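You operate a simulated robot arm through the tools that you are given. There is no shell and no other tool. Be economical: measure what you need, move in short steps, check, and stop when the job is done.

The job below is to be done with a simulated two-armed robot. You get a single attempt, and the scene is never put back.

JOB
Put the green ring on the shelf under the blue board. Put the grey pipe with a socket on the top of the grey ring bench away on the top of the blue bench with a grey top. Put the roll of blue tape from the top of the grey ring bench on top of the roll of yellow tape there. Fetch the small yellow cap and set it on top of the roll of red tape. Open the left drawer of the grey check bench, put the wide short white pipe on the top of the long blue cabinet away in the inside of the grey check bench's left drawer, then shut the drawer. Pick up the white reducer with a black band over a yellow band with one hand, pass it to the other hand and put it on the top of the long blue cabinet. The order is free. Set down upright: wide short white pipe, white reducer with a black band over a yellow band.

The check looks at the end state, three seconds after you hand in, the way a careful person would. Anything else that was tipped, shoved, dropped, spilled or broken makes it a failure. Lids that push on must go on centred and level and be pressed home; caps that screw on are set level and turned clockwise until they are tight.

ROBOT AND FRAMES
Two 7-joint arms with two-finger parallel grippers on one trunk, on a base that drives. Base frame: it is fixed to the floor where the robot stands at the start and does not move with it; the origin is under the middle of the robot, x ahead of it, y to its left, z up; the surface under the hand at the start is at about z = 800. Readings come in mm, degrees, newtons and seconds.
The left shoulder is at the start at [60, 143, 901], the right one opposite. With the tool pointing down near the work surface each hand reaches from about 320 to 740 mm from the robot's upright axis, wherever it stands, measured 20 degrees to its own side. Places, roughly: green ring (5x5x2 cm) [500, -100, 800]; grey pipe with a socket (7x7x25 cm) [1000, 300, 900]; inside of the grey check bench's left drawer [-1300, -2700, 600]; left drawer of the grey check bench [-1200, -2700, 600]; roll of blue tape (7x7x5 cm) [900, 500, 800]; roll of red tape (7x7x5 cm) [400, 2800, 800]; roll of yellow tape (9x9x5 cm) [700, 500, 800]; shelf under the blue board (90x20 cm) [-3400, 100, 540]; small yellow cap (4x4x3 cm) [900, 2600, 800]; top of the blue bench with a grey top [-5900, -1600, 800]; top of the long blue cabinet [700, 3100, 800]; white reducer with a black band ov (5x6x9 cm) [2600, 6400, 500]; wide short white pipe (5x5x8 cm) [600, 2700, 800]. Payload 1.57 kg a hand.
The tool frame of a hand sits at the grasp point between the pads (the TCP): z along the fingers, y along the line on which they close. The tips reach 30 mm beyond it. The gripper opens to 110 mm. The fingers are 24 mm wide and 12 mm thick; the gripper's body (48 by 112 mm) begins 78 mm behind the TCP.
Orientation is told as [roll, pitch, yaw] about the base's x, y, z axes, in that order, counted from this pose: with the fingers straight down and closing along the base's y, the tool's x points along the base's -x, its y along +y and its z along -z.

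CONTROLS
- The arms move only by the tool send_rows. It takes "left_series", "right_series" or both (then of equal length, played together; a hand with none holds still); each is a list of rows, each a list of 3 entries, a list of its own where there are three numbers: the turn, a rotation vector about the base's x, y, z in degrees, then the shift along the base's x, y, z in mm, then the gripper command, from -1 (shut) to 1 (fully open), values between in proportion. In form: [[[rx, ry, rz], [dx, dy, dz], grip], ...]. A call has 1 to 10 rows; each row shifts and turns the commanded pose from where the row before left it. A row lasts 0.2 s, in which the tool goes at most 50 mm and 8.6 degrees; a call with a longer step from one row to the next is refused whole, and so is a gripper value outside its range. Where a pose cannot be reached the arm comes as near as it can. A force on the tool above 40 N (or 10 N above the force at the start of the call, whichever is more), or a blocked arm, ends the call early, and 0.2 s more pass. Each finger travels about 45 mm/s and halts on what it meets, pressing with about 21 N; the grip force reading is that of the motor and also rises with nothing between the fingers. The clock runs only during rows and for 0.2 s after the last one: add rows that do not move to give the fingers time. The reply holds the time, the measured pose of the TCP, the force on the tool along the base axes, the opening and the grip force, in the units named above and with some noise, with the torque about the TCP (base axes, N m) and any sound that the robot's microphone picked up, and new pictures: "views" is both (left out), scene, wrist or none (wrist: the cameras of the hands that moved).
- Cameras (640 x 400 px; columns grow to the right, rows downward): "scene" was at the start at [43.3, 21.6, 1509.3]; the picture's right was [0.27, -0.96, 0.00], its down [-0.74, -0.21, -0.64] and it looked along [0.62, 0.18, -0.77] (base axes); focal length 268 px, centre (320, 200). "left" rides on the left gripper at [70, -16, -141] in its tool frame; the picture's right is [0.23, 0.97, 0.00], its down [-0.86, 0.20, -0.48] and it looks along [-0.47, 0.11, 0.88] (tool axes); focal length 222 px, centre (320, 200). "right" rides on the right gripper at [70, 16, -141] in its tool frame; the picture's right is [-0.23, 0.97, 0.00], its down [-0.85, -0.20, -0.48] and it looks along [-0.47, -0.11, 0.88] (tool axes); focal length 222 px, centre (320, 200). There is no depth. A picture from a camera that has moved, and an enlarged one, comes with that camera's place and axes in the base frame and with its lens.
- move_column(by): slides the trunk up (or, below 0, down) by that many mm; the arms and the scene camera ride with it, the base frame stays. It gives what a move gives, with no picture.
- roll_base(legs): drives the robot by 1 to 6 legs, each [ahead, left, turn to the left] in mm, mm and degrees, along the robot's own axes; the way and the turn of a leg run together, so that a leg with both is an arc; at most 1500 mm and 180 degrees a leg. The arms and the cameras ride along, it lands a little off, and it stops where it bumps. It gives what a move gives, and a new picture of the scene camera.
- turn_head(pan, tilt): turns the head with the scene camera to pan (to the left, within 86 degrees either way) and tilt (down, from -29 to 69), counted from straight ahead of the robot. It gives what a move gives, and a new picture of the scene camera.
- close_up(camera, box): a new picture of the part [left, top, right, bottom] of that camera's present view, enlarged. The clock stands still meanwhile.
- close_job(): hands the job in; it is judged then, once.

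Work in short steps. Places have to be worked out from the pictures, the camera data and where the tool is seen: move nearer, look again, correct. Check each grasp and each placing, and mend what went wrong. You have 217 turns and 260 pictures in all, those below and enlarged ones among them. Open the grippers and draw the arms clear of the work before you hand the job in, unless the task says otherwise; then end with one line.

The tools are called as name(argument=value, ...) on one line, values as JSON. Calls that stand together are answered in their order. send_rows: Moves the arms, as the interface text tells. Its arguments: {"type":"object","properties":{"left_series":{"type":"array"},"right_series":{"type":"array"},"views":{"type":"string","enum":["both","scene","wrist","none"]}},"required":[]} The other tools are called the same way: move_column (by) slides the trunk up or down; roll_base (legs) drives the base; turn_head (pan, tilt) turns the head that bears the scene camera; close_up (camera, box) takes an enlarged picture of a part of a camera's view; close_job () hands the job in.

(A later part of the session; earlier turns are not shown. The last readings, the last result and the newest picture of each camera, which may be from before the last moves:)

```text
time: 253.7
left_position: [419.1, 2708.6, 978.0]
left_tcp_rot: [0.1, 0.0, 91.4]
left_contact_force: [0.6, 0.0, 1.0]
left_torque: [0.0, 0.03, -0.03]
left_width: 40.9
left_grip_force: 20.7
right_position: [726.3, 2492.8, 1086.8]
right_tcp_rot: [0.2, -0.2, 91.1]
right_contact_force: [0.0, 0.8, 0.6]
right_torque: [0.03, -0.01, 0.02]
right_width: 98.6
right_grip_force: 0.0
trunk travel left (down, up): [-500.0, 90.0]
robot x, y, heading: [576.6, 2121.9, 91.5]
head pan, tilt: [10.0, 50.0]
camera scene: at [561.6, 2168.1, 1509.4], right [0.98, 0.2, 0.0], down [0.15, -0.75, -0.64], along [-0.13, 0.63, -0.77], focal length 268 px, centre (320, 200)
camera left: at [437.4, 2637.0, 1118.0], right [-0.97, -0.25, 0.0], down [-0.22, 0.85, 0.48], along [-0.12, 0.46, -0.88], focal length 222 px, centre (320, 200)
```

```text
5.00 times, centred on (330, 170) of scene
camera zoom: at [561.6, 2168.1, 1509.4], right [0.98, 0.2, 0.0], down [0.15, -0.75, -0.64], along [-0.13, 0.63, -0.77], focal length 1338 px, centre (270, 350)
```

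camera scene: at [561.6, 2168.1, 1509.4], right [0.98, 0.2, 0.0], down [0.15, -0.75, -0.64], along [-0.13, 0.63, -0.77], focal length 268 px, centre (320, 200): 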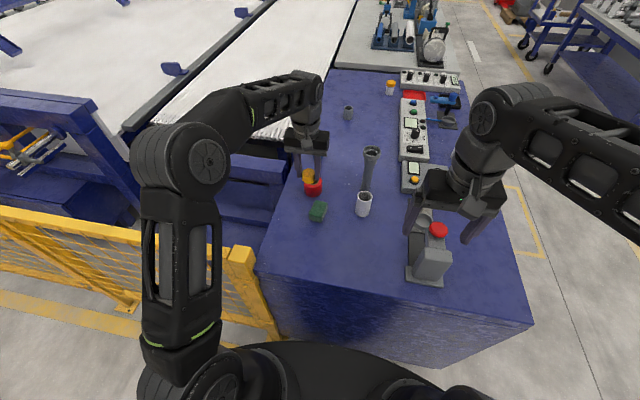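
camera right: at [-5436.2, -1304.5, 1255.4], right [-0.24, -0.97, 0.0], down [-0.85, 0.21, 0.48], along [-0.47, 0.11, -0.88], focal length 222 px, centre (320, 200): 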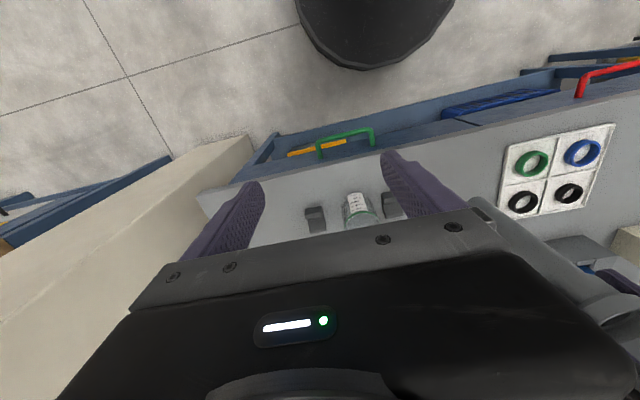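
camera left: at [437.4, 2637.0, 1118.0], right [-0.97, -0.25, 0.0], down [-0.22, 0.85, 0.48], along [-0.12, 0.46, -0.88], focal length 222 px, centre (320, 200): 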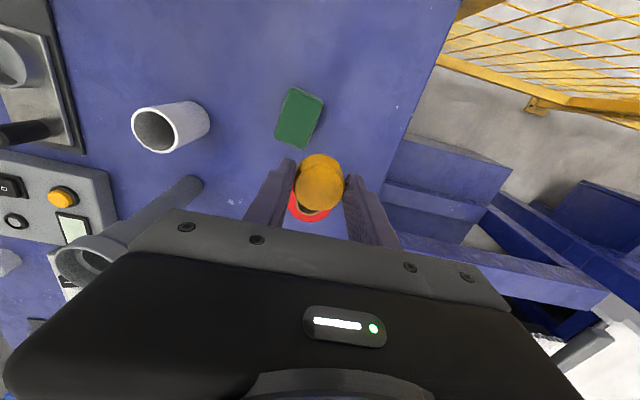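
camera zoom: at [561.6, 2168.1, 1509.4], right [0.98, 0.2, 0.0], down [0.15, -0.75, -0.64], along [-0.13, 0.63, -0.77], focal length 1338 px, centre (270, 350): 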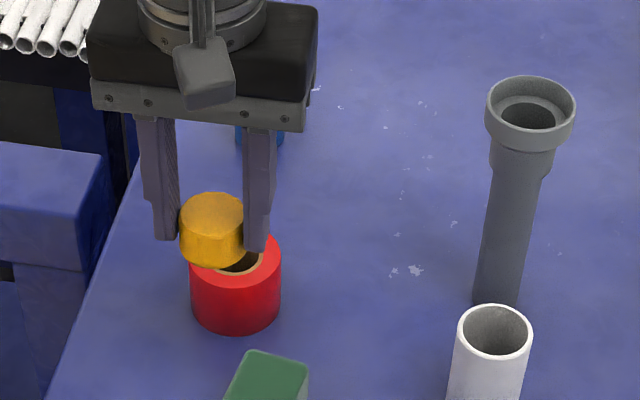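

The red tape is near [410, 2790], with some disagreement in y. I move over it, still high, for a better look.

send_rows(left_series=[[[0, 0, 0], [-5, 40, -10], -1], [[0, 0, 0], [-4, 40, -15], -1], [[0, 0, 0], [0, 5, 0], -1], [[0, 0, 0], [0, 0, 0], -1]], views="wrist")

close_up(camera="scene", box=[270, 130, 390, 210])

```text
time: 254.7
left_position: [411.5, 2780.0, 952.7]
left_tcp_rot: [0.2, -0.2, 91.5]
left_contact_force: [0.3, 0.2, 0.0]
left_torque: [0.05, -0.01, 0.03]
left_width: 41.2
left_grip_force: 20.8
left hand out of reach, approached as far as the arm can: row 2, 3
right_position: [725.7, 2491.5, 1086.4]
right_tcp_rot: [0.3, -0.2, 91.1]
right_contact_force: [0.3, -0.1, -0.2]
right_torque: [0.01, 0.02, -0.03]
right_width: 99.1
right_grip_force: 0.1
trunk travel left (down, up): [-500.0, 90.0]
robot x, y, heading: [575.4, 2122.9, 91.4]
head pan, tilt: [10.0, 50.0]
camera left: at [429.9, 2708.1, 1093.3], right [-0.97, -0.25, 0.0], down [-0.22, 0.85, 0.48], along [-0.12, 0.47, -0.88], focal length 222 px, centre (320, 200)
```

left: 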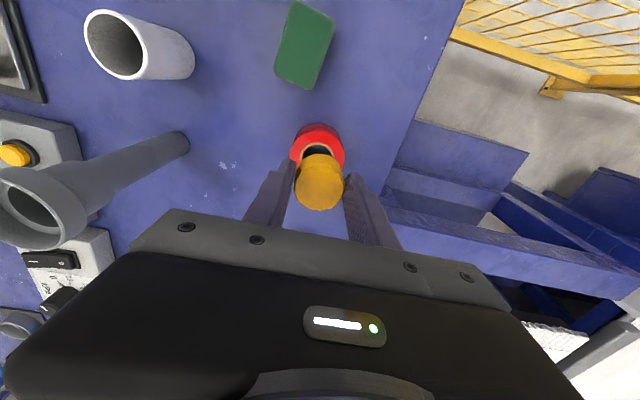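

```text
5.00 times, centred on (330, 170) of scene
camera zoom: at [561.7, 2168.6, 1509.3], right [0.98, 0.2, 0.0], down [0.15, -0.75, -0.64], along [-0.13, 0.63, -0.77], focal length 1338 px, centre (270, 350)
```

zoom: 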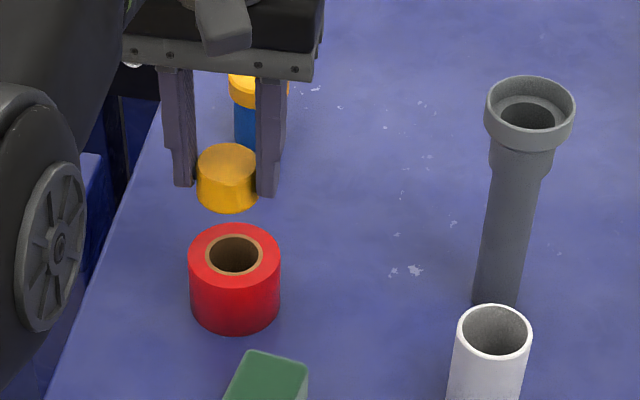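

The tape's centre works out to [410, 2793]; the arm stopped at y 2780. Lower down it reaches a bit further, so I lower while asking for +13 mm.

send_rows(left_series=[[[0, 0, 0], [-1, 0, -25], -1], [[0, 0, 0], [0, 0, -15], -1], [[0, 0, 0], [0, 9, 0], -1], [[0, 0, 0], [0, 0, 0], -1]], views="wrist")

close_up(camera="scene", box=[270, 130, 390, 210])

```text
time: 255.7
left_position: [408.1, 2788.4, 913.0]
left_tcp_rot: [0.0, 0.0, 91.4]
left_contact_force: [0.0, 0.0, 0.4]
left_torque: [0.01, 0.0, 0.01]
left_width: 41.2
left_grip_force: 21.0
right_position: [726.5, 2492.3, 1085.6]
right_tcp_rot: [0.2, -0.2, 91.0]
right_contact_force: [1.1, 0.1, -0.4]
right_torque: [0.0, 0.02, -0.02]
right_width: 99.0
right_grip_force: 0.1
trunk travel left (down, up): [-500.0, 90.0]
robot x, y, heading: [579.6, 2123.6, 91.7]
head pan, tilt: [10.0, 50.0]
camera left: at [427.6, 2717.6, 1053.9], right [-0.97, -0.25, 0.0], down [-0.22, 0.85, 0.48], along [-0.12, 0.46, -0.88], focal length 222 px, centre (320, 200)
```

left: 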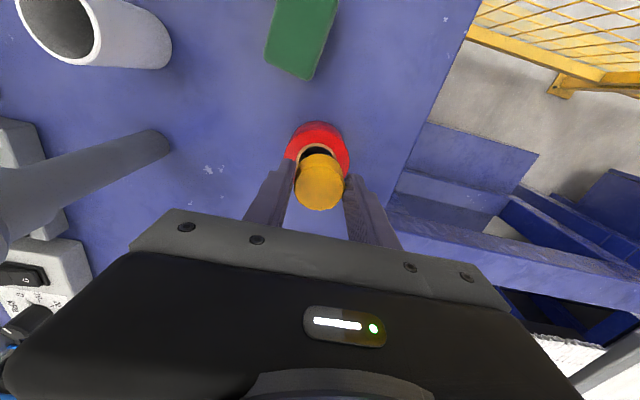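

```text
5.00 times, centred on (330, 170) of scene
camera zoom: at [561.6, 2168.7, 1509.3], right [0.98, 0.2, 0.0], down [0.15, -0.75, -0.64], along [-0.13, 0.63, -0.77], focal length 1338 px, centre (270, 350)
```

zoom: 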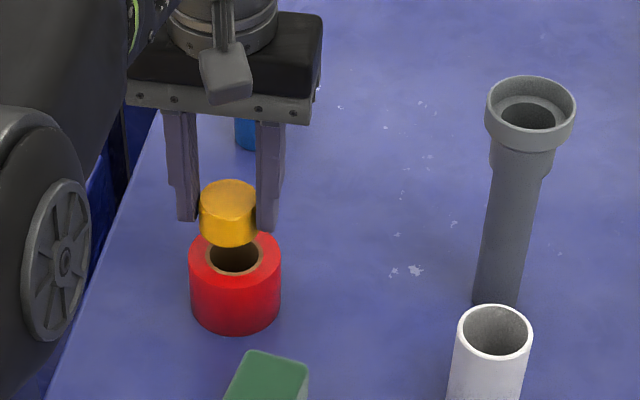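

I shift +2, +4 and lower toward contact.

send_rows(left_series=[[[0, 0, 0], [2, 4, -12], -1], [[0, 0, 0], [0, 0, -8], -1], [[0, 0, 0], [0, 0, -3], -1], [[0, 0, 0], [0, 0, 0], -1]], views="none")

close_up(camera="scene", box=[270, 130, 390, 210])

```text
time: 256.7
left_position: [409.4, 2791.9, 891.9]
left_tcp_rot: [0.1, 0.0, 91.5]
left_contact_force: [0.2, 0.8, -0.3]
left_torque: [0.02, 0.02, -0.01]
left_width: 40.8
left_grip_force: 21.0
right_position: [725.7, 2492.4, 1086.3]
right_tcp_rot: [0.2, -0.2, 91.1]
right_contact_force: [-0.4, 0.5, 0.8]
right_torque: [0.0, -0.01, 0.0]
right_width: 98.8
right_grip_force: 0.1
trunk travel left (down, up): [-500.0, 90.0]
robot x, y, heading: [578.2, 2120.1, 91.2]
head pan, tilt: [10.0, 50.0]
```

```text
5.00 times, centred on (330, 170) of scene
camera zoom: at [561.5, 2168.8, 1509.3], right [0.98, 0.2, 0.0], down [0.15, -0.75, -0.64], along [-0.13, 0.63, -0.77], focal length 1338 px, centre (270, 350)
```

zoom: 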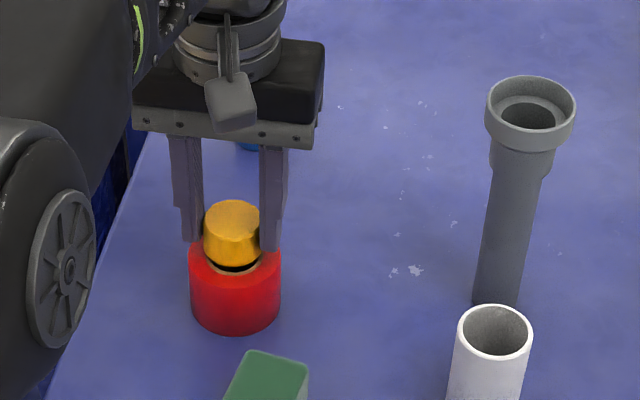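

Nearly in place; small trim (+2, −1) and down until contact.

send_rows(left_series=[[[0, 0, 0], [2, -1, -3], -1], [[0, 0, 0], [0, 0, -2], -1], [[0, 0, 0], [0, 0, 0], -1]], views="none")

send_rows(left_series=[[[0, 0, 0], [0, 0, -2], -1], [[0, 0, 0], [0, 0, 0], -1]], views="none")

send_rows(left_series=[[[0, 0, 0], [0, 0, -2], -1], [[0, 0, 0], [0, 0, 0], -1]], views="none")

close_up(camera="scene", box=[270, 130, 390, 210])

```text
time: 257.5
left_position: [410.9, 2791.8, 887.5]
left_tcp_rot: [0.0, -0.3, 91.5]
left_contact_force: [-5.7, 1.4, 17.3]
left_torque: [0.07, 0.22, 0.15]
left_width: 40.9
left_grip_force: 21.1
right_position: [726.7, 2492.6, 1086.8]
right_tcp_rot: [0.2, -0.4, 91.1]
right_contact_force: [-0.3, -0.9, 0.9]
right_torque: [0.0, -0.01, -0.05]
right_width: 99.2
right_grip_force: 0.1
trunk travel left (down, up): [-500.0, 90.0]
robot x, y, heading: [578.4, 2120.5, 91.5]
head pan, tilt: [10.0, 50.0]
```

```text
time: 258.1
left_position: [412.9, 2790.3, 883.9]
left_tcp_rot: [0.0, -0.2, 91.4]
left_contact_force: [-4.0, 0.6, 16.4]
left_torque: [0.06, 0.14, 0.14]
left_width: 40.1
left_grip_force: 20.9
right_position: [726.9, 2492.3, 1085.9]
right_tcp_rot: [0.2, -0.3, 91.1]
right_contact_force: [0.0, 0.5, -0.1]
right_torque: [-0.02, -0.02, -0.02]
right_width: 99.0
right_grip_force: 0.1
trunk travel left (down, up): [-500.0, 90.0]
robot x, y, heading: [574.3, 2120.6, 91.1]
head pan, tilt: [10.0, 50.0]
```

```text
time: 258.7
left_position: [414.3, 2790.3, 880.7]
left_tcp_rot: [0.1, 0.0, 91.5]
left_contact_force: [-2.7, -1.7, 13.8]
left_torque: [-0.01, 0.05, 0.07]
left_width: 39.1
left_grip_force: 20.9
right_position: [727.2, 2491.9, 1086.4]
right_tcp_rot: [0.1, -0.3, 91.1]
right_contact_force: [0.1, 0.1, 0.4]
right_torque: [0.03, -0.01, -0.01]
right_width: 98.9
right_grip_force: 0.1
trunk travel left (down, up): [-500.0, 90.0]
robot x, y, heading: [578.4, 2120.7, 91.3]
head pan, tilt: [10.0, 50.0]
```

```text
5.00 times, centred on (330, 170) of scene
camera zoom: at [561.7, 2167.2, 1509.4], right [0.98, 0.2, 0.0], down [0.15, -0.75, -0.64], along [-0.13, 0.63, -0.77], focal length 1338 px, centre (270, 350)
```

zoom: 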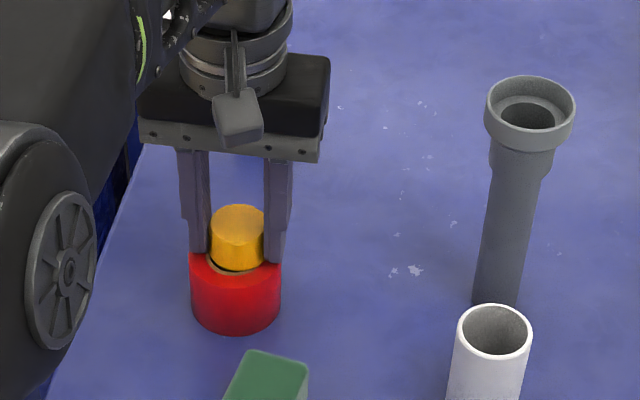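

The cap is on the tape. I ease up slightly, open, rise and inspect.

send_rows(left_series=[[[0, 0, 0], [-1, 0, 2], -0.3], [[0, 0, 0], [0, 0, 0], 0], [[0, 0, 0], [0, 0, 0], 0.2], [[0, 0, 0], [0, 0, 0], 0.2], [[0, 0, 0], [0, 0, 30], 0.2], [[0, 0, 0], [0, -30, 40], 0.2], [[0, 0, 0], [0, -45, 15], 0.2]], views="wrist")

close_up(camera="scene", box=[270, 130, 390, 210])

```text
time: 260.3
left_position: [409.7, 2711.0, 968.5]
left_tcp_rot: [0.1, 0.0, 91.4]
left_contact_force: [-0.1, 0.3, 0.4]
left_torque: [0.02, 0.03, -0.01]
left_width: 66.2
left_grip_force: 0.0
right_position: [727.1, 2491.8, 1087.2]
right_tcp_rot: [0.2, -0.2, 91.1]
right_contact_force: [-0.4, -0.2, -0.5]
right_torque: [0.01, 0.0, 0.02]
right_width: 99.1
right_grip_force: 0.0
trunk travel left (down, up): [-500.0, 90.0]
robot x, y, heading: [577.6, 2124.5, 91.4]
head pan, tilt: [10.0, 50.0]
camera left: at [428.3, 2639.9, 1108.8], right [-0.97, -0.25, 0.0], down [-0.22, 0.85, 0.48], along [-0.12, 0.46, -0.88], focal length 222 px, centre (320, 200)
```

left: 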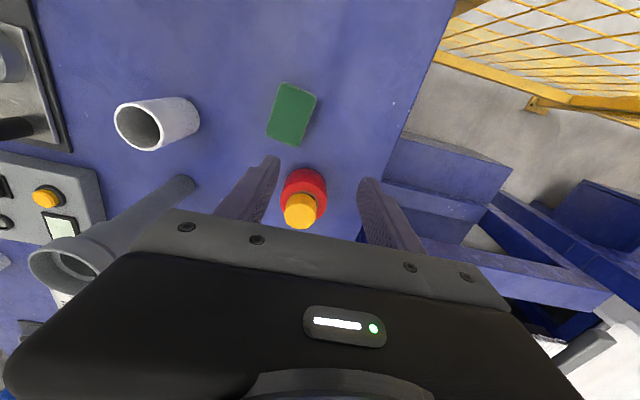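

```text
5.00 times, centred on (330, 170) of scene
camera zoom: at [561.3, 2167.6, 1509.3], right [0.98, 0.2, 0.0], down [0.15, -0.75, -0.64], along [-0.13, 0.63, -0.77], focal length 1338 px, centre (270, 350)
```

zoom: 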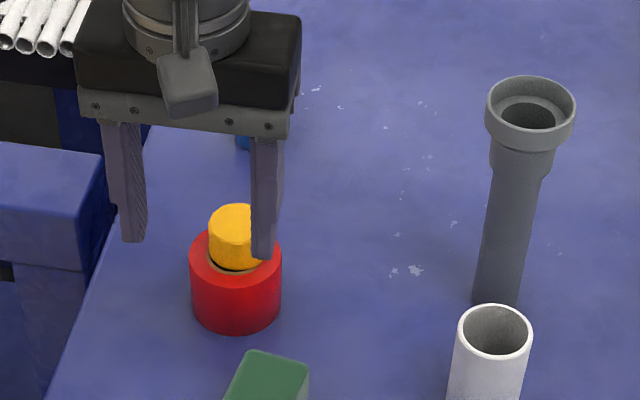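

I retract the hand and zoom to check the cap is level and stable.

send_rows(left_series=[[[0, 0, 0], [10, -45, 10], 0.2], [[0, 0, 0], [20, -45, 15], 0.5], [[0, 0, 0], [20, -45, 15], 0.8], [[0, 0, 0], [20, -45, 10], 0.8], [[0, 0, 0], [20, -35, 0], 0.8]], views="none")

turn_head(pan=25, tilt=45)

close_up(camera="scene", box=[310, 130, 390, 190])

```text
refused: row 2 steps farther than a row can; nothing moved
```

```text
time: 261.1
left_position: [409.8, 2713.0, 966.3]
left_tcp_rot: [0.2, 0.1, 91.4]
left_contact_force: [-0.3, -0.9, 0.4]
left_torque: [-0.02, -0.02, -0.01]
left_width: 65.8
left_grip_force: 0.0
right_position: [726.3, 2491.8, 1086.3]
right_tcp_rot: [0.1, -0.2, 91.1]
right_contact_force: [-0.4, 0.7, -0.2]
right_torque: [0.01, 0.0, 0.0]
right_width: 99.0
right_grip_force: 0.0
trunk travel left (down, up): [-500.0, 90.0]
robot x, y, heading: [576.6, 2125.0, 91.2]
head pan, tilt: [25.0, 45.0]
camera scene: at [540.6, 2166.0, 1516.2], right [0.9, 0.44, 0.0], down [0.31, -0.63, -0.71], along [-0.31, 0.63, -0.71], focal length 268 px, centre (320, 200)
```

scene: 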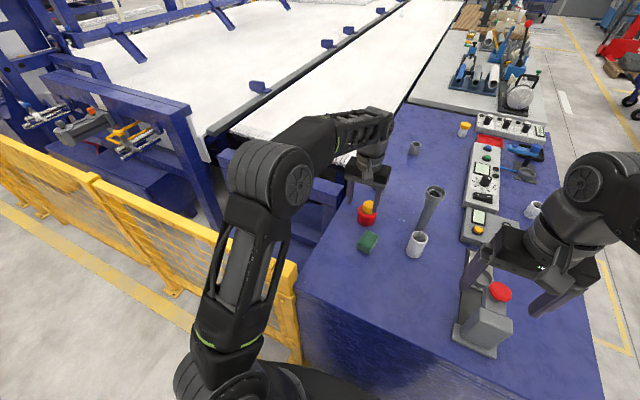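

```text
6.67 times, centred on (350, 160) of scene
camera zoom: at [540.6, 2166.0, 1516.2], right [0.9, 0.44, 0.0], down [0.31, -0.63, -0.71], along [-0.31, 0.63, -0.71], focal length 1785 px, centre (120, 467)
```

zoom: 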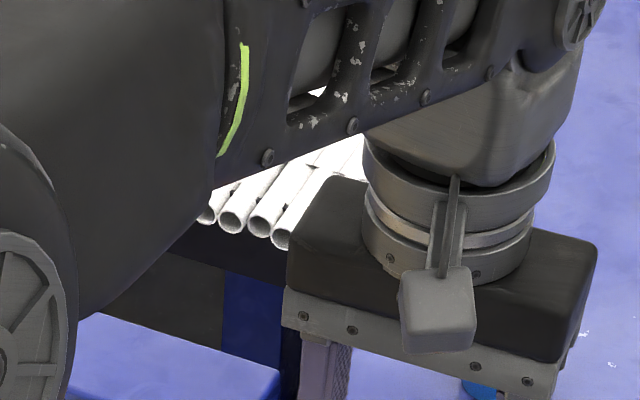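

close_up(camera="scene", box=[340, 190, 400, 240])

send_rows(left_series=[[[0, 0, 0], [10, -42, 10], 0.2], [[0, 0, 0], [15, -42, 12], 0.5], [[0, 0, 0], [15, -42, 12], 0.8], [[0, 0, 0], [15, -42, 12], 0.8], [[0, 0, 0], [20, -35, 0], 0.8]], views="none")

```text
8.00 times, centred on (370, 215) of scene
camera zoom: at [540.6, 2166.0, 1516.2], right [0.9, 0.44, 0.0], down [0.31, -0.63, -0.71], along [-0.31, 0.63, -0.71], focal length 2142 px, centre (-80, 80)
```

zoom: 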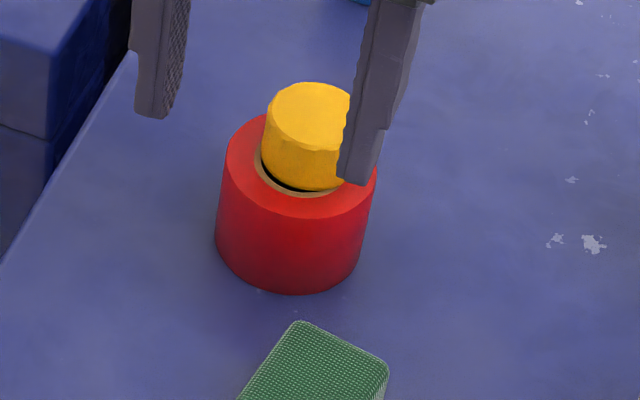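

```text
time: 262.2
left_position: [487.0, 2510.4, 1014.3]
left_tcp_rot: [0.0, 0.0, 91.3]
left_contact_force: [-0.4, -1.0, 0.6]
left_torque: [0.01, 0.03, -0.02]
left_width: 99.1
left_grip_force: 0.1
right_position: [726.1, 2492.5, 1085.9]
right_tcp_rot: [0.3, -0.3, 91.1]
right_contact_force: [0.5, 0.2, -1.0]
right_torque: [0.0, -0.01, -0.03]
right_width: 99.2
right_grip_force: 0.0
trunk travel left (down, up): [-500.0, 90.0]
robot x, y, heading: [578.6, 2125.2, 91.4]
head pan, tilt: [25.0, 45.0]
```

The view is now free; one more zoom on the cap.

close_up(camera="scene", box=[340, 190, 400, 240])

```text
8.00 times, centred on (370, 215) of scene
camera zoom: at [540.8, 2165.7, 1516.3], right [0.9, 0.44, 0.0], down [0.31, -0.63, -0.71], along [-0.31, 0.63, -0.71], focal length 2142 px, centre (-80, 80)
```

zoom: 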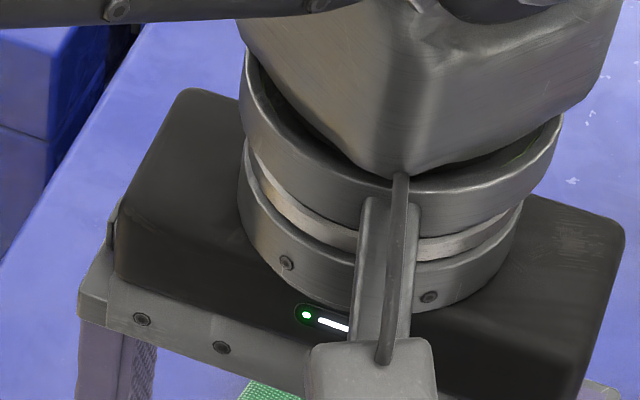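

Now for the reducer. I back off, glancing at the cap, then drive round the cabinet's right side up the aisle.

roll_base(legs=[[-250, 0, -1.3]])

close_up(camera="scene", box=[330, 100, 450, 180])

roll_base(legs=[[0, -1330, 0], [1500, 0, 0], [1200, 0, 0]])

turn_head(pan=-10, tilt=25)

```text
time: 264.1
left_position: [499.4, 2262.6, 1012.9]
left_tcp_rot: [0.1, 0.0, 90.1]
left_contact_force: [0.9, -1.4, 1.5]
left_torque: [-0.03, -0.01, 0.01]
left_width: 99.0
left_grip_force: 0.0
right_position: [738.5, 2236.3, 1087.3]
right_tcp_rot: [0.2, -0.2, 89.8]
right_contact_force: [0.9, -1.2, 0.3]
right_torque: [0.05, 0.03, -0.02]
right_width: 99.1
right_grip_force: 0.1
trunk travel left (down, up): [-500.0, 90.0]
robot x, y, heading: [577.8, 1869.3, 89.9]
head pan, tilt: [25.0, 45.0]
camera scene: at [544.9, 1914.4, 1516.3], right [0.91, 0.42, 0.0], down [0.3, -0.64, -0.71], along [-0.3, 0.64, -0.71], focal length 268 px, centre (320, 200)
```

scene: 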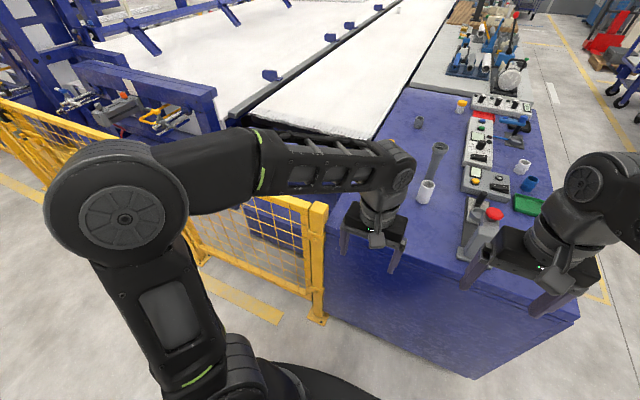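

```text
5.00 times, centred on (390, 140) of scene
camera zoom: at [544.9, 1914.4, 1516.3], right [0.91, 0.42, 0.0], down [0.3, -0.64, -0.71], along [-0.3, 0.64, -0.71], focal length 1338 px, centre (-30, 500)
```

zoom: 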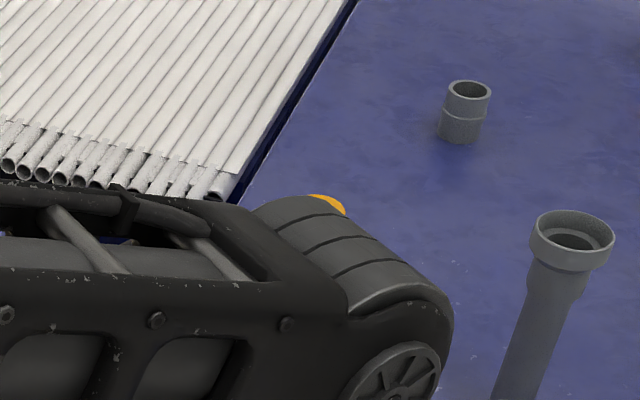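

```text
time: 283.4
left_position: [1787.3, 4980.5, 1014.4]
left_tcp_rot: [0.1, 0.1, 90.9]
left_contact_force: [0.0, -0.1, 0.9]
left_torque: [-0.03, -0.01, 0.01]
left_width: 98.6
left_grip_force: 0.1
right_position: [2024.7, 4958.8, 1086.9]
right_tcp_rot: [0.1, -0.2, 90.6]
right_contact_force: [0.5, -0.3, -0.3]
right_torque: [0.03, 0.01, -0.01]
right_width: 99.1
right_grip_force: 0.1
trunk travel left (down, up): [-500.0, 90.0]
robot x, y, heading: [1870.8, 4590.8, 90.8]
head pan, tilt: [25.0, 45.0]
camera scene: at [1835.6, 4634.9, 1516.2], right [0.9, 0.44, 0.0], down [0.31, -0.64, -0.71], along [-0.31, 0.64, -0.71], focal length 268 px, centre (320, 200)
```

scene: 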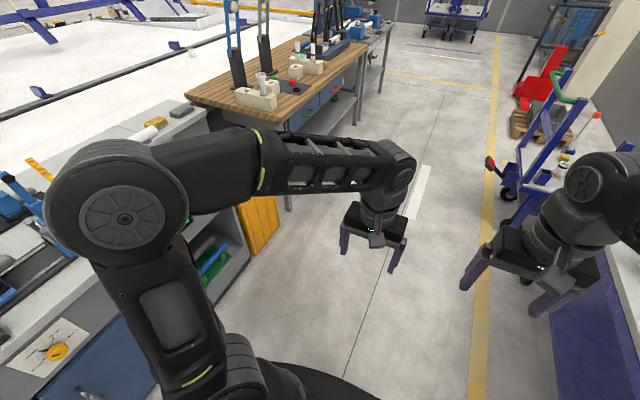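

```text
time: 284.4
left_position: [1787.2, 4980.7, 1014.3]
left_tcp_rot: [0.2, 0.0, 90.9]
left_contact_force: [0.1, -0.1, 0.0]
left_torque: [0.02, 0.02, 0.02]
left_width: 99.0
left_grip_force: 0.1
right_position: [2024.2, 4959.0, 1087.8]
right_tcp_rot: [0.2, -0.2, 90.6]
right_contact_force: [0.2, 0.8, 0.1]
right_torque: [0.03, -0.01, -0.03]
right_width: 98.7
right_grip_force: 0.1
trunk travel left (down, up): [-500.0, 90.0]
robot x, y, heading: [1869.5, 4588.6, 90.7]
head pan, tilt: [-10.0, 25.0]
camera scene: at [1885.6, 4652.3, 1546.8], right [0.99, -0.16, 0.0], down [-0.07, -0.42, -0.91], along [0.14, 0.89, -0.42], focal length 268 px, centre (320, 200)
```

scene: 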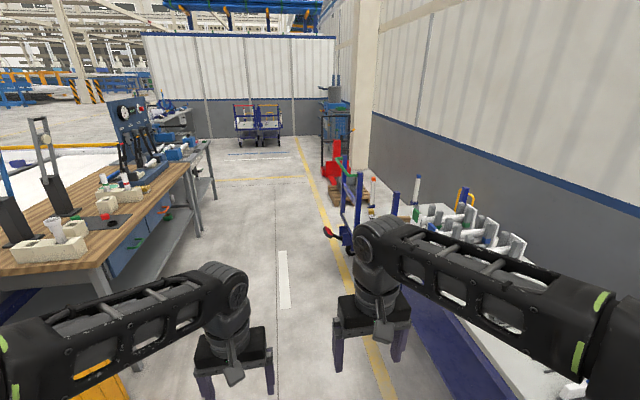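

The cart with posts at the right should carry the reducer. I move left a bit and ahead, then look right at the cart.

roll_base(legs=[[0, 230, -0.8], [900, 0, 0]])

turn_head(pan=-45, tilt=32)

```text
time: 290.4
left_position: [1563.2, 5871.5, 1013.5]
left_tcp_rot: [0.2, 0.0, 90.0]
left_contact_force: [-0.3, 0.5, 0.5]
left_torque: [-0.03, 0.0, -0.01]
left_width: 99.0
left_grip_force: 0.0
right_position: [1801.8, 5845.6, 1085.4]
right_tcp_rot: [0.2, -0.1, 89.6]
right_contact_force: [0.1, 0.0, -0.5]
right_torque: [-0.01, -0.03, 0.02]
right_width: 98.7
right_grip_force: 0.1
trunk travel left (down, up): [-500.0, 90.0]
robot x, y, heading: [1641.9, 5478.8, 90.1]
head pan, tilt: [-10.0, 25.0]
camera scene: at [1658.3, 5541.4, 1546.8], right [0.98, -0.17, 0.0], down [-0.07, -0.42, -0.91], along [0.16, 0.89, -0.42], focal length 268 px, centre (320, 200)
```

scene: 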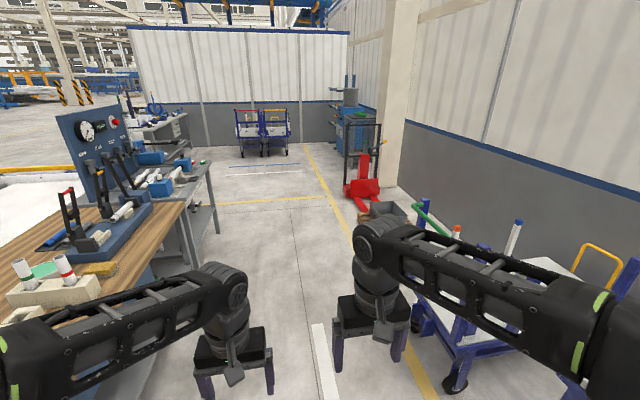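

```text
time: 291.4
left_position: [1564.8, 5869.9, 1013.8]
left_tcp_rot: [0.1, 0.1, 90.0]
left_contact_force: [0.4, 0.4, 0.0]
left_torque: [0.04, -0.01, 0.0]
left_width: 98.8
left_grip_force: 0.2
right_position: [1801.2, 5845.4, 1085.9]
right_tcp_rot: [0.1, -0.2, 89.7]
right_contact_force: [-0.7, -0.6, 1.1]
right_torque: [-0.01, -0.01, 0.01]
right_width: 99.2
right_grip_force: 0.0
trunk travel left (down, up): [-500.0, 90.0]
robot x, y, heading: [1640.6, 5481.7, 90.1]
head pan, tilt: [-45.0, 32.0]
camera scene: at [1705.5, 5513.5, 1535.7], right [0.71, -0.71, 0.0], down [-0.37, -0.38, -0.85], along [0.6, 0.6, -0.53], focal length 268 px, centre (320, 200)
```

scene: 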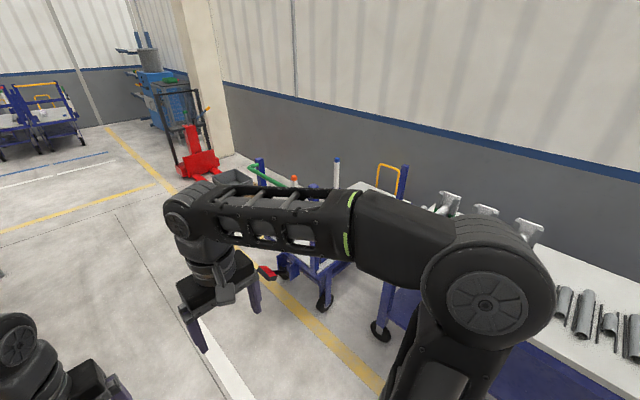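

The right arm blocks the view. I go ahead to y≈6250 and turn right to face the cart.

roll_base(legs=[[780, 0, 0], [0, 0, -90]])

turn_head(pan=0, tilt=38)

```text
time: 299.6
left_position: [2031.4, 6368.8, 1013.4]
left_tcp_rot: [0.1, 0.0, -0.4]
left_contact_force: [-0.1, -0.7, 0.0]
left_torque: [-0.06, -0.01, 0.01]
left_width: 98.8
left_grip_force: 0.0
right_position: [2004.5, 6131.5, 1087.2]
right_tcp_rot: [0.2, -0.2, -0.7]
right_contact_force: [0.8, -0.7, 0.4]
right_torque: [0.01, 0.01, 0.01]
right_width: 99.3
right_grip_force: 0.0
trunk travel left (down, up): [-500.0, 90.0]
robot x, y, heading: [1642.7, 6294.7, -0.4]
head pan, tilt: [-45.0, 32.0]
camera scene: at [1671.7, 6230.3, 1535.7], right [-0.71, -0.7, 0.0], down [-0.37, 0.38, -0.85], along [0.6, -0.6, -0.53], focal length 268 px, centre (320, 200)
```

scene: 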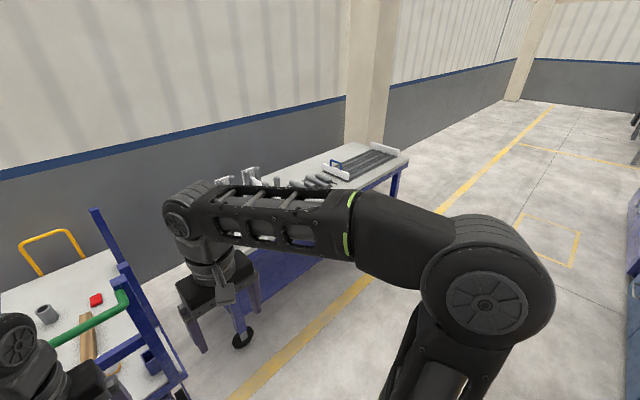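

```text
time: 300.8
left_position: [2031.0, 6370.0, 1013.5]
left_tcp_rot: [0.1, 0.0, -0.3]
left_contact_force: [-0.3, 0.2, -0.8]
left_torque: [0.0, 0.02, 0.02]
left_width: 99.1
left_grip_force: 0.2
right_position: [2006.4, 6132.3, 1086.5]
right_tcp_rot: [0.1, -0.2, -0.7]
right_contact_force: [0.4, -0.2, -0.1]
right_torque: [-0.01, 0.0, -0.01]
right_width: 98.8
right_grip_force: 0.1
trunk travel left (down, up): [-500.0, 90.0]
robot x, y, heading: [1639.3, 6294.5, -0.6]
head pan, tilt: [0.0, 38.0]
camera scene: at [1695.2, 6293.5, 1526.5], right [-0.01, -1.0, 0.0], down [-0.62, 0.01, -0.79], along [0.79, -0.01, -0.62], focal length 268 px, centre (320, 200)
```

scene: 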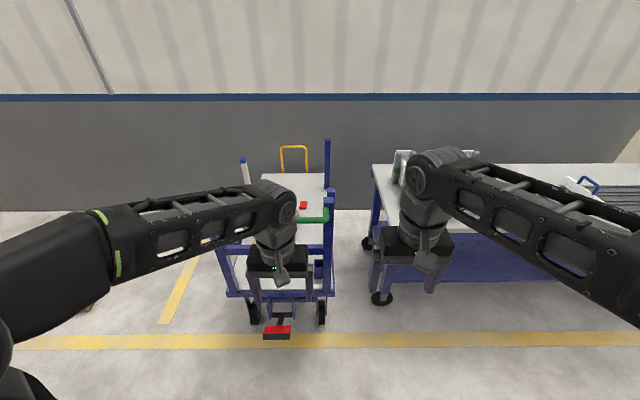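

The left hand hides the reducer's place (expected at px 297, 249). I swing the left hand aside.

send_rows(left_series=[[[0, 0, 0], [0, 48, 0], 0.8], [[0, 0, 0], [0, 48, 0], 0.8], [[0, 0, 0], [0, 48, 0], 0.8], [[0, 0, 0], [0, 48, 0], 0.8], [[0, 0, 0], [0, 48, 0], 0.8]], views="scene")

close_up(camera="scene", box=[200, 140, 380, 340])

```text
time: 302.0
left_position: [2033.2, 6610.3, 1010.0]
left_tcp_rot: [0.0, 0.1, -0.5]
left_contact_force: [-0.6, -0.1, -1.3]
left_torque: [0.0, 0.04, 0.01]
left_width: 98.8
left_grip_force: 0.0
right_position: [2004.8, 6132.4, 1087.3]
right_tcp_rot: [0.3, -0.2, -0.7]
right_contact_force: [0.0, 0.5, 0.3]
right_torque: [-0.02, 0.0, 0.01]
right_width: 99.0
right_grip_force: 0.0
trunk travel left (down, up): [-500.0, 90.0]
robot x, y, heading: [1640.8, 6295.5, -0.3]
head pan, tilt: [0.0, 38.0]
camera scene: at [1695.2, 6294.3, 1526.5], right [-0.01, -1.0, 0.0], down [-0.62, 0.0, -0.79], along [0.79, -0.01, -0.62], focal length 268 px, centre (320, 200)
```

scene: 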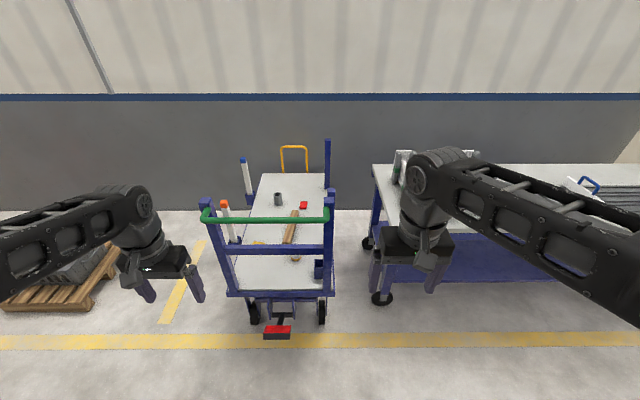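

```text
2.00 times, centred on (290, 240) of scene
camera zoom: at [1695.2, 6294.3, 1526.5], right [-0.01, -1.0, 0.0], down [-0.62, 0.0, -0.79], along [0.79, -0.01, -0.62], focal length 535 px, centre (380, 120)
```

zoom: 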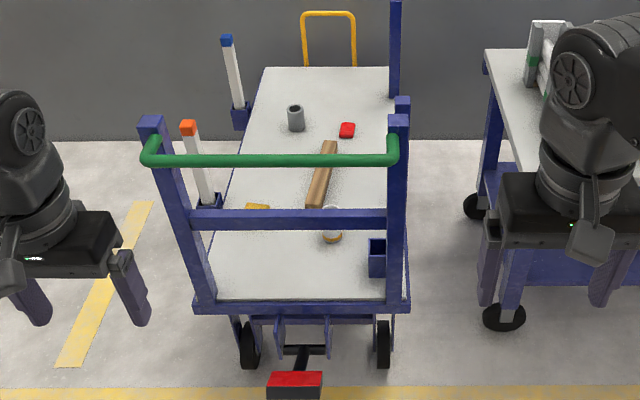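

The reducer stands on the cart deck at about [2560, 6401], behind the handle frame; the open +y side is best. I drive round to (2440, 7080) and face −y.

roll_base(legs=[[0, 790, 0.4], [800, 0, 0], [0, 0, -90]])

turn_head(pan=8, tilt=55)

```text
time: 313.8
left_position: [2730.2, 6669.3, 1011.1]
left_tcp_rot: [0.1, -0.1, -91.5]
left_contact_force: [-0.2, 0.0, 0.5]
left_torque: [0.0, 0.03, -0.01]
left_width: 99.2
left_grip_force: 0.1
right_position: [2255.2, 6705.9, 1086.6]
right_tcp_rot: [0.2, -0.2, -91.7]
right_contact_force: [0.2, -0.4, -0.8]
right_torque: [0.01, 0.03, -0.01]
right_width: 99.2
right_grip_force: 0.1
trunk travel left (down, up): [-500.0, 90.0]
robot x, y, heading: [2421.4, 7069.7, -91.5]
head pan, tilt: [0.0, 38.0]
camera scene: at [2419.6, 7012.3, 1526.5], right [-1.0, 0.02, 0.0], down [0.02, 0.62, -0.79], along [-0.02, -0.79, -0.62], focal length 268 px, centre (320, 200)
```

scene: 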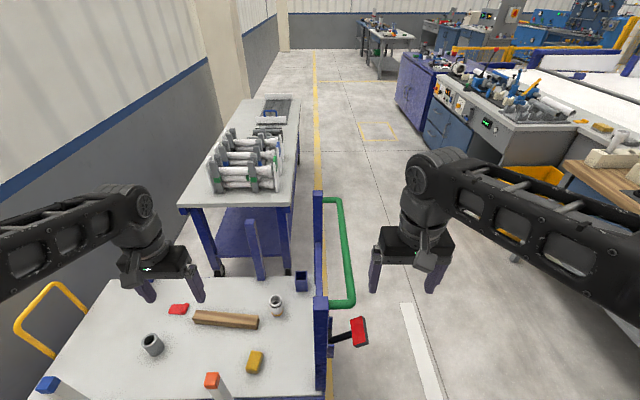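

```text
time: 314.6
left_position: [2730.3, 6669.7, 1011.8]
left_tcp_rot: [0.0, -0.1, -91.4]
left_contact_force: [-0.2, -0.1, 0.1]
left_torque: [0.0, 0.02, -0.04]
left_width: 98.9
left_grip_force: 0.0
right_position: [2254.3, 6706.2, 1085.9]
right_tcp_rot: [0.3, -0.2, -91.7]
right_contact_force: [0.0, -0.5, -0.9]
right_torque: [0.02, 0.02, -0.06]
right_width: 98.9
right_grip_force: 0.0
trunk travel left (down, up): [-500.0, 90.0]
robot x, y, heading: [2421.3, 7066.2, -91.6]
head pan, tilt: [8.0, 55.0]
camera scene: at [2430.1, 7026.9, 1502.9], right [-0.99, -0.11, 0.0], down [-0.09, 0.81, -0.57], along [0.07, -0.57, -0.82], focal length 268 px, centre (320, 200)
```

scene: 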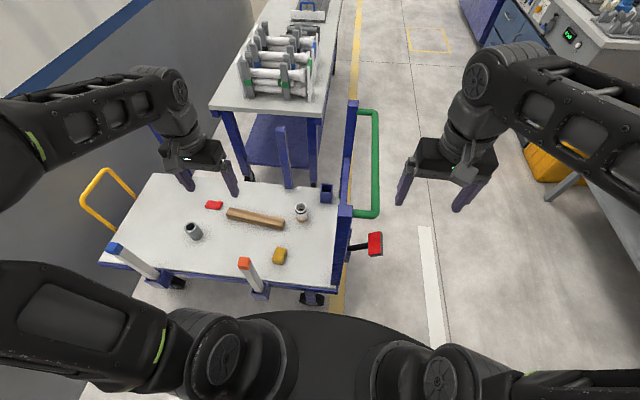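

Reducer at about [2588, 6414]. Zoom to see its orientation.

close_up(camera="scene", box=[260, 180, 340, 240])

```text
6.67 times, centred on (300, 210) of scene
camera zoom: at [2430.1, 7026.9, 1502.9], right [-0.99, -0.11, 0.0], down [-0.09, 0.81, -0.57], along [0.07, -0.57, -0.82], focal length 1785 px, centre (453, 133)
```

zoom: 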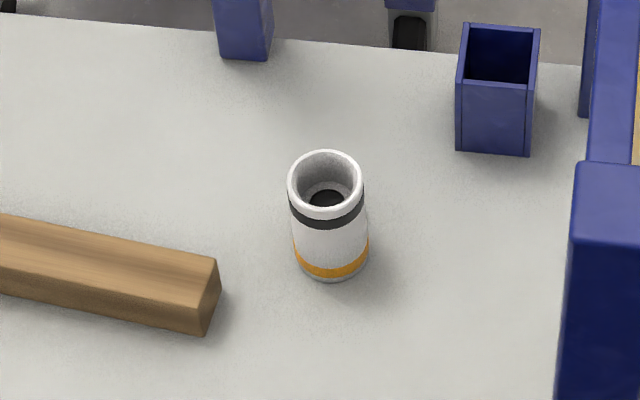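

It stands upright, black band on top. Plan: left hand takes it from above by its top, right hand receives it lower down with a forward tilt. First I bring the left hand over x≈2588, pull the right away from the frame, and lower the trunk 200 mm.

send_rows(left_series=[[[0, 0, 0], [-35, -30, 0], 0.6], [[0, 0, 0], [-35, -30, 0], 0.5], [[0, 0, 0], [-36, -30, 0], 0.5], [[0, 0, 0], [-36, -30, 0], 0.5], [[0, 0, 0], [0, 0, 0], 0.5]], right_series=[[[0, 0, 0], [-20, 20, 0], 0.5], [[0, 0, 0], [-20, 20, 0], 0.5], [[0, 0, 0], [-10, 20, 0], 0.5], [[0, 0, 0], [0, 0, 0], 0.5], [[0, 0, 0], [0, 0, 0], 0.5]], views="none")

move_column(by=-200)

close_up(camera="scene", box=[0, 0, 640, 400])

close_up(camera="left", box=[0, 0, 640, 400])

```text
time: 315.8
left_position: [2588.4, 6552.9, 1011.3]
left_tcp_rot: [0.0, 0.1, -91.4]
left_contact_force: [0.2, 0.2, 0.4]
left_torque: [-0.02, 0.04, -0.01]
left_width: 82.2
left_grip_force: 0.0
right_position: [2203.6, 6768.2, 1086.3]
right_tcp_rot: [0.2, -0.2, -91.7]
right_contact_force: [-0.1, -0.1, -0.1]
right_torque: [0.01, 0.01, -0.03]
right_width: 82.6
right_grip_force: 0.2
trunk travel left (down, up): [-500.0, 90.0]
robot x, y, heading: [2418.9, 7067.9, -91.4]
head pan, tilt: [8.0, 55.0]
```

```text
time: 318.0
left_position: [2589.2, 6551.2, 811.3]
left_tcp_rot: [0.1, 0.0, -91.4]
left_contact_force: [-0.7, 0.7, 0.1]
left_torque: [-0.01, 0.02, -0.02]
left_width: 82.7
left_grip_force: 0.1
right_position: [2202.7, 6767.3, 887.1]
right_tcp_rot: [0.2, -0.1, -91.6]
right_contact_force: [0.3, -1.1, 0.4]
right_torque: [-0.05, -0.02, -0.01]
right_width: 82.7
right_grip_force: 0.0
trunk travel left (down, up): [-300.0, 290.0]
robot x, y, heading: [2417.5, 7069.1, -91.3]
head pan, tilt: [8.0, 55.0]
```

```text
1.00 times, centred on (320, 200) of scene (not enlarged: the box is as wide or as high as the picture)
camera zoom: at [2430.1, 7027.0, 1302.9], right [-0.99, -0.11, 0.0], down [-0.09, 0.81, -0.57], along [0.07, -0.57, -0.82], focal length 268 px, centre (320, 200)
```

zoom: 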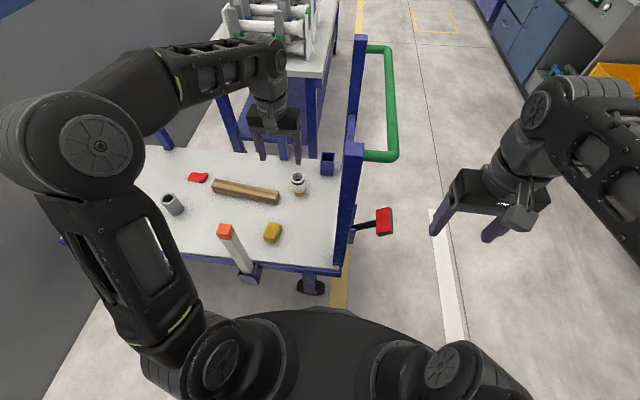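

```text
1.00 times, centred on (320, 200) of left (not enlarged: the box is as wide or as high as the picture)
camera zoom: at [2574.3, 6620.3, 953.2], right [0.98, 0.2, 0.0], down [0.18, -0.86, 0.48], along [0.1, -0.47, -0.88], focal length 222 px, centre (320, 200)
```

zoom: 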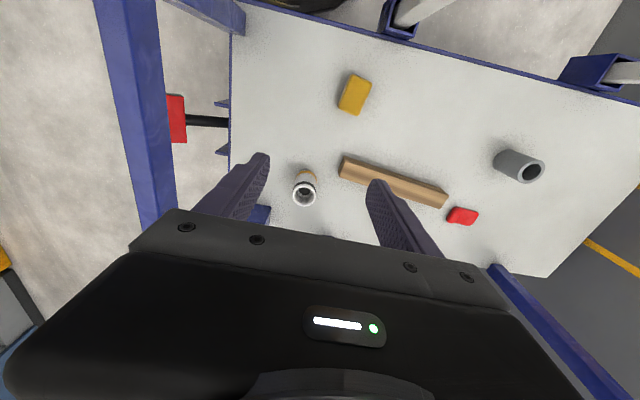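

Reducer at [2584, 6411]. I go above it to z≈640 and look again.

send_rows(left_series=[[[0, 0, 0], [-1, -35, -30], 0.5], [[0, 0, 0], [-2, -35, -30], 0.5], [[0, 0, 0], [-1, -35, -30], 0.5], [[0, 0, 0], [-1, -35, -30], 0.5], [[0, 0, 0], [0, 0, -45], 0.5], [[0, 0, 0], [0, 0, 0], 0.5]], views="both")

```text
time: 319.4
left_position: [2585.6, 6411.9, 650.7]
left_tcp_rot: [0.0, 0.0, -91.4]
left_contact_force: [-0.6, 0.3, 0.2]
left_torque: [-0.01, 0.0, 0.0]
left_width: 82.5
left_grip_force: 0.0
right_position: [2204.1, 6767.8, 887.7]
right_tcp_rot: [0.1, -0.3, -91.7]
right_contact_force: [0.6, 1.3, -0.3]
right_torque: [0.0, 0.0, -0.01]
right_width: 82.5
right_grip_force: 0.0
trunk travel left (down, up): [-300.0, 290.0]
robot x, y, heading: [2422.0, 7070.1, -91.3]
head pan, tilt: [8.0, 55.0]
camera scene: at [2430.1, 7026.9, 1302.8], right [-0.99, -0.11, 0.0], down [-0.09, 0.81, -0.57], along [0.07, -0.57, -0.82], focal length 268 px, centre (320, 200)
camera left: at [2571.4, 6479.9, 790.4], right [0.98, 0.2, 0.0], down [0.18, -0.86, 0.48], along [0.1, -0.47, -0.88], focal length 222 px, centre (320, 200)
```

scene: 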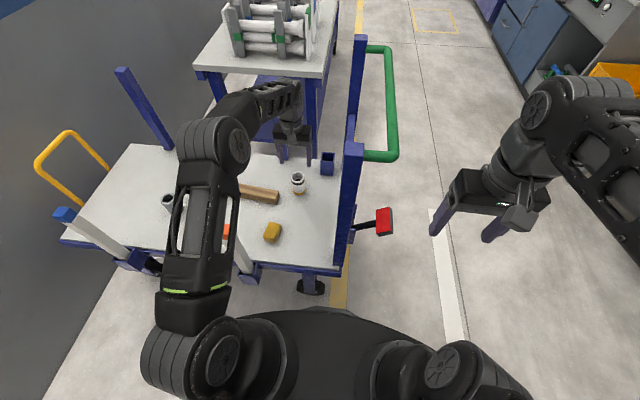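
left: 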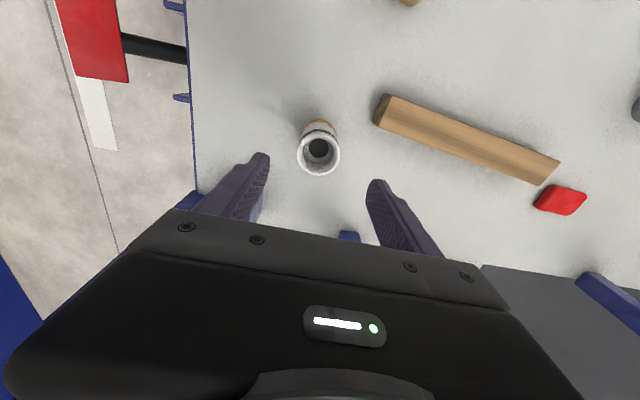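

Well aligned (top centre [2586, 6407]). I lower to z≈550, so the tips take the top 30 mm, and close.

send_rows(left_series=[[[0, 0, 0], [0, -4, -45], 0.5], [[0, 0, 0], [0, 0, -35], 0.5], [[0, 0, 0], [0, 0, -20], 0.5], [[0, 0, 0], [0, 0, 0], 0], [[0, 0, 0], [0, 0, 0], -0.6], [[0, 0, 0], [0, 0, 0], -1], [[0, 0, 0], [0, 0, 0], -1]], views="both")

```text
time: 321.0
left_position: [2585.4, 6407.4, 547.1]
left_tcp_rot: [0.1, 0.1, -91.4]
left_contact_force: [0.1, -0.1, -0.7]
left_torque: [-0.04, 0.0, 0.02]
left_width: 49.9
left_grip_force: 21.0
right_position: [2202.9, 6766.7, 886.6]
right_tcp_rot: [0.3, -0.3, -91.7]
right_contact_force: [-0.5, 0.2, 0.5]
right_torque: [-0.01, 0.0, -0.01]
right_width: 82.4
right_grip_force: 0.0
trunk travel left (down, up): [-300.0, 290.0]
robot x, y, heading: [2423.1, 7069.2, -91.4]
head pan, tilt: [8.0, 55.0]
camera scene: at [2430.1, 7026.8, 1302.8], right [-0.99, -0.11, 0.0], down [-0.09, 0.81, -0.57], along [0.07, -0.57, -0.82], focal length 268 px, centre (320, 200)
camera left: at [2571.4, 6476.1, 687.9], right [0.98, 0.2, 0.0], down [0.18, -0.86, 0.48], along [0.1, -0.47, -0.88], focal length 222 px, centre (320, 200)
```

scene: 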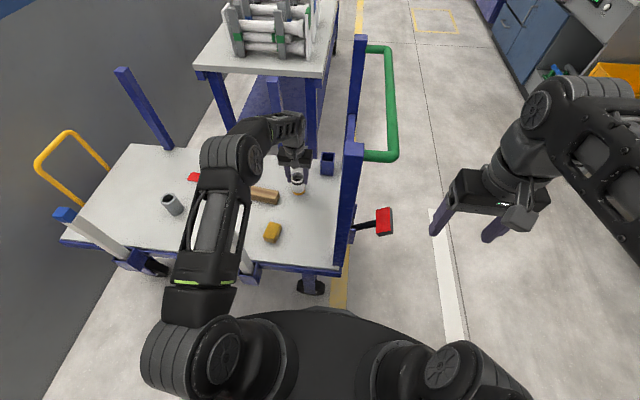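
left: 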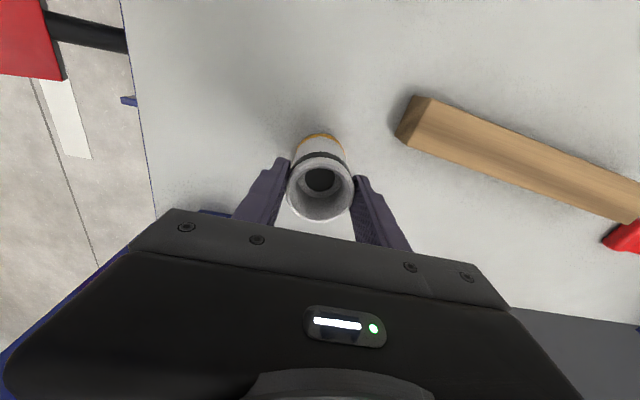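

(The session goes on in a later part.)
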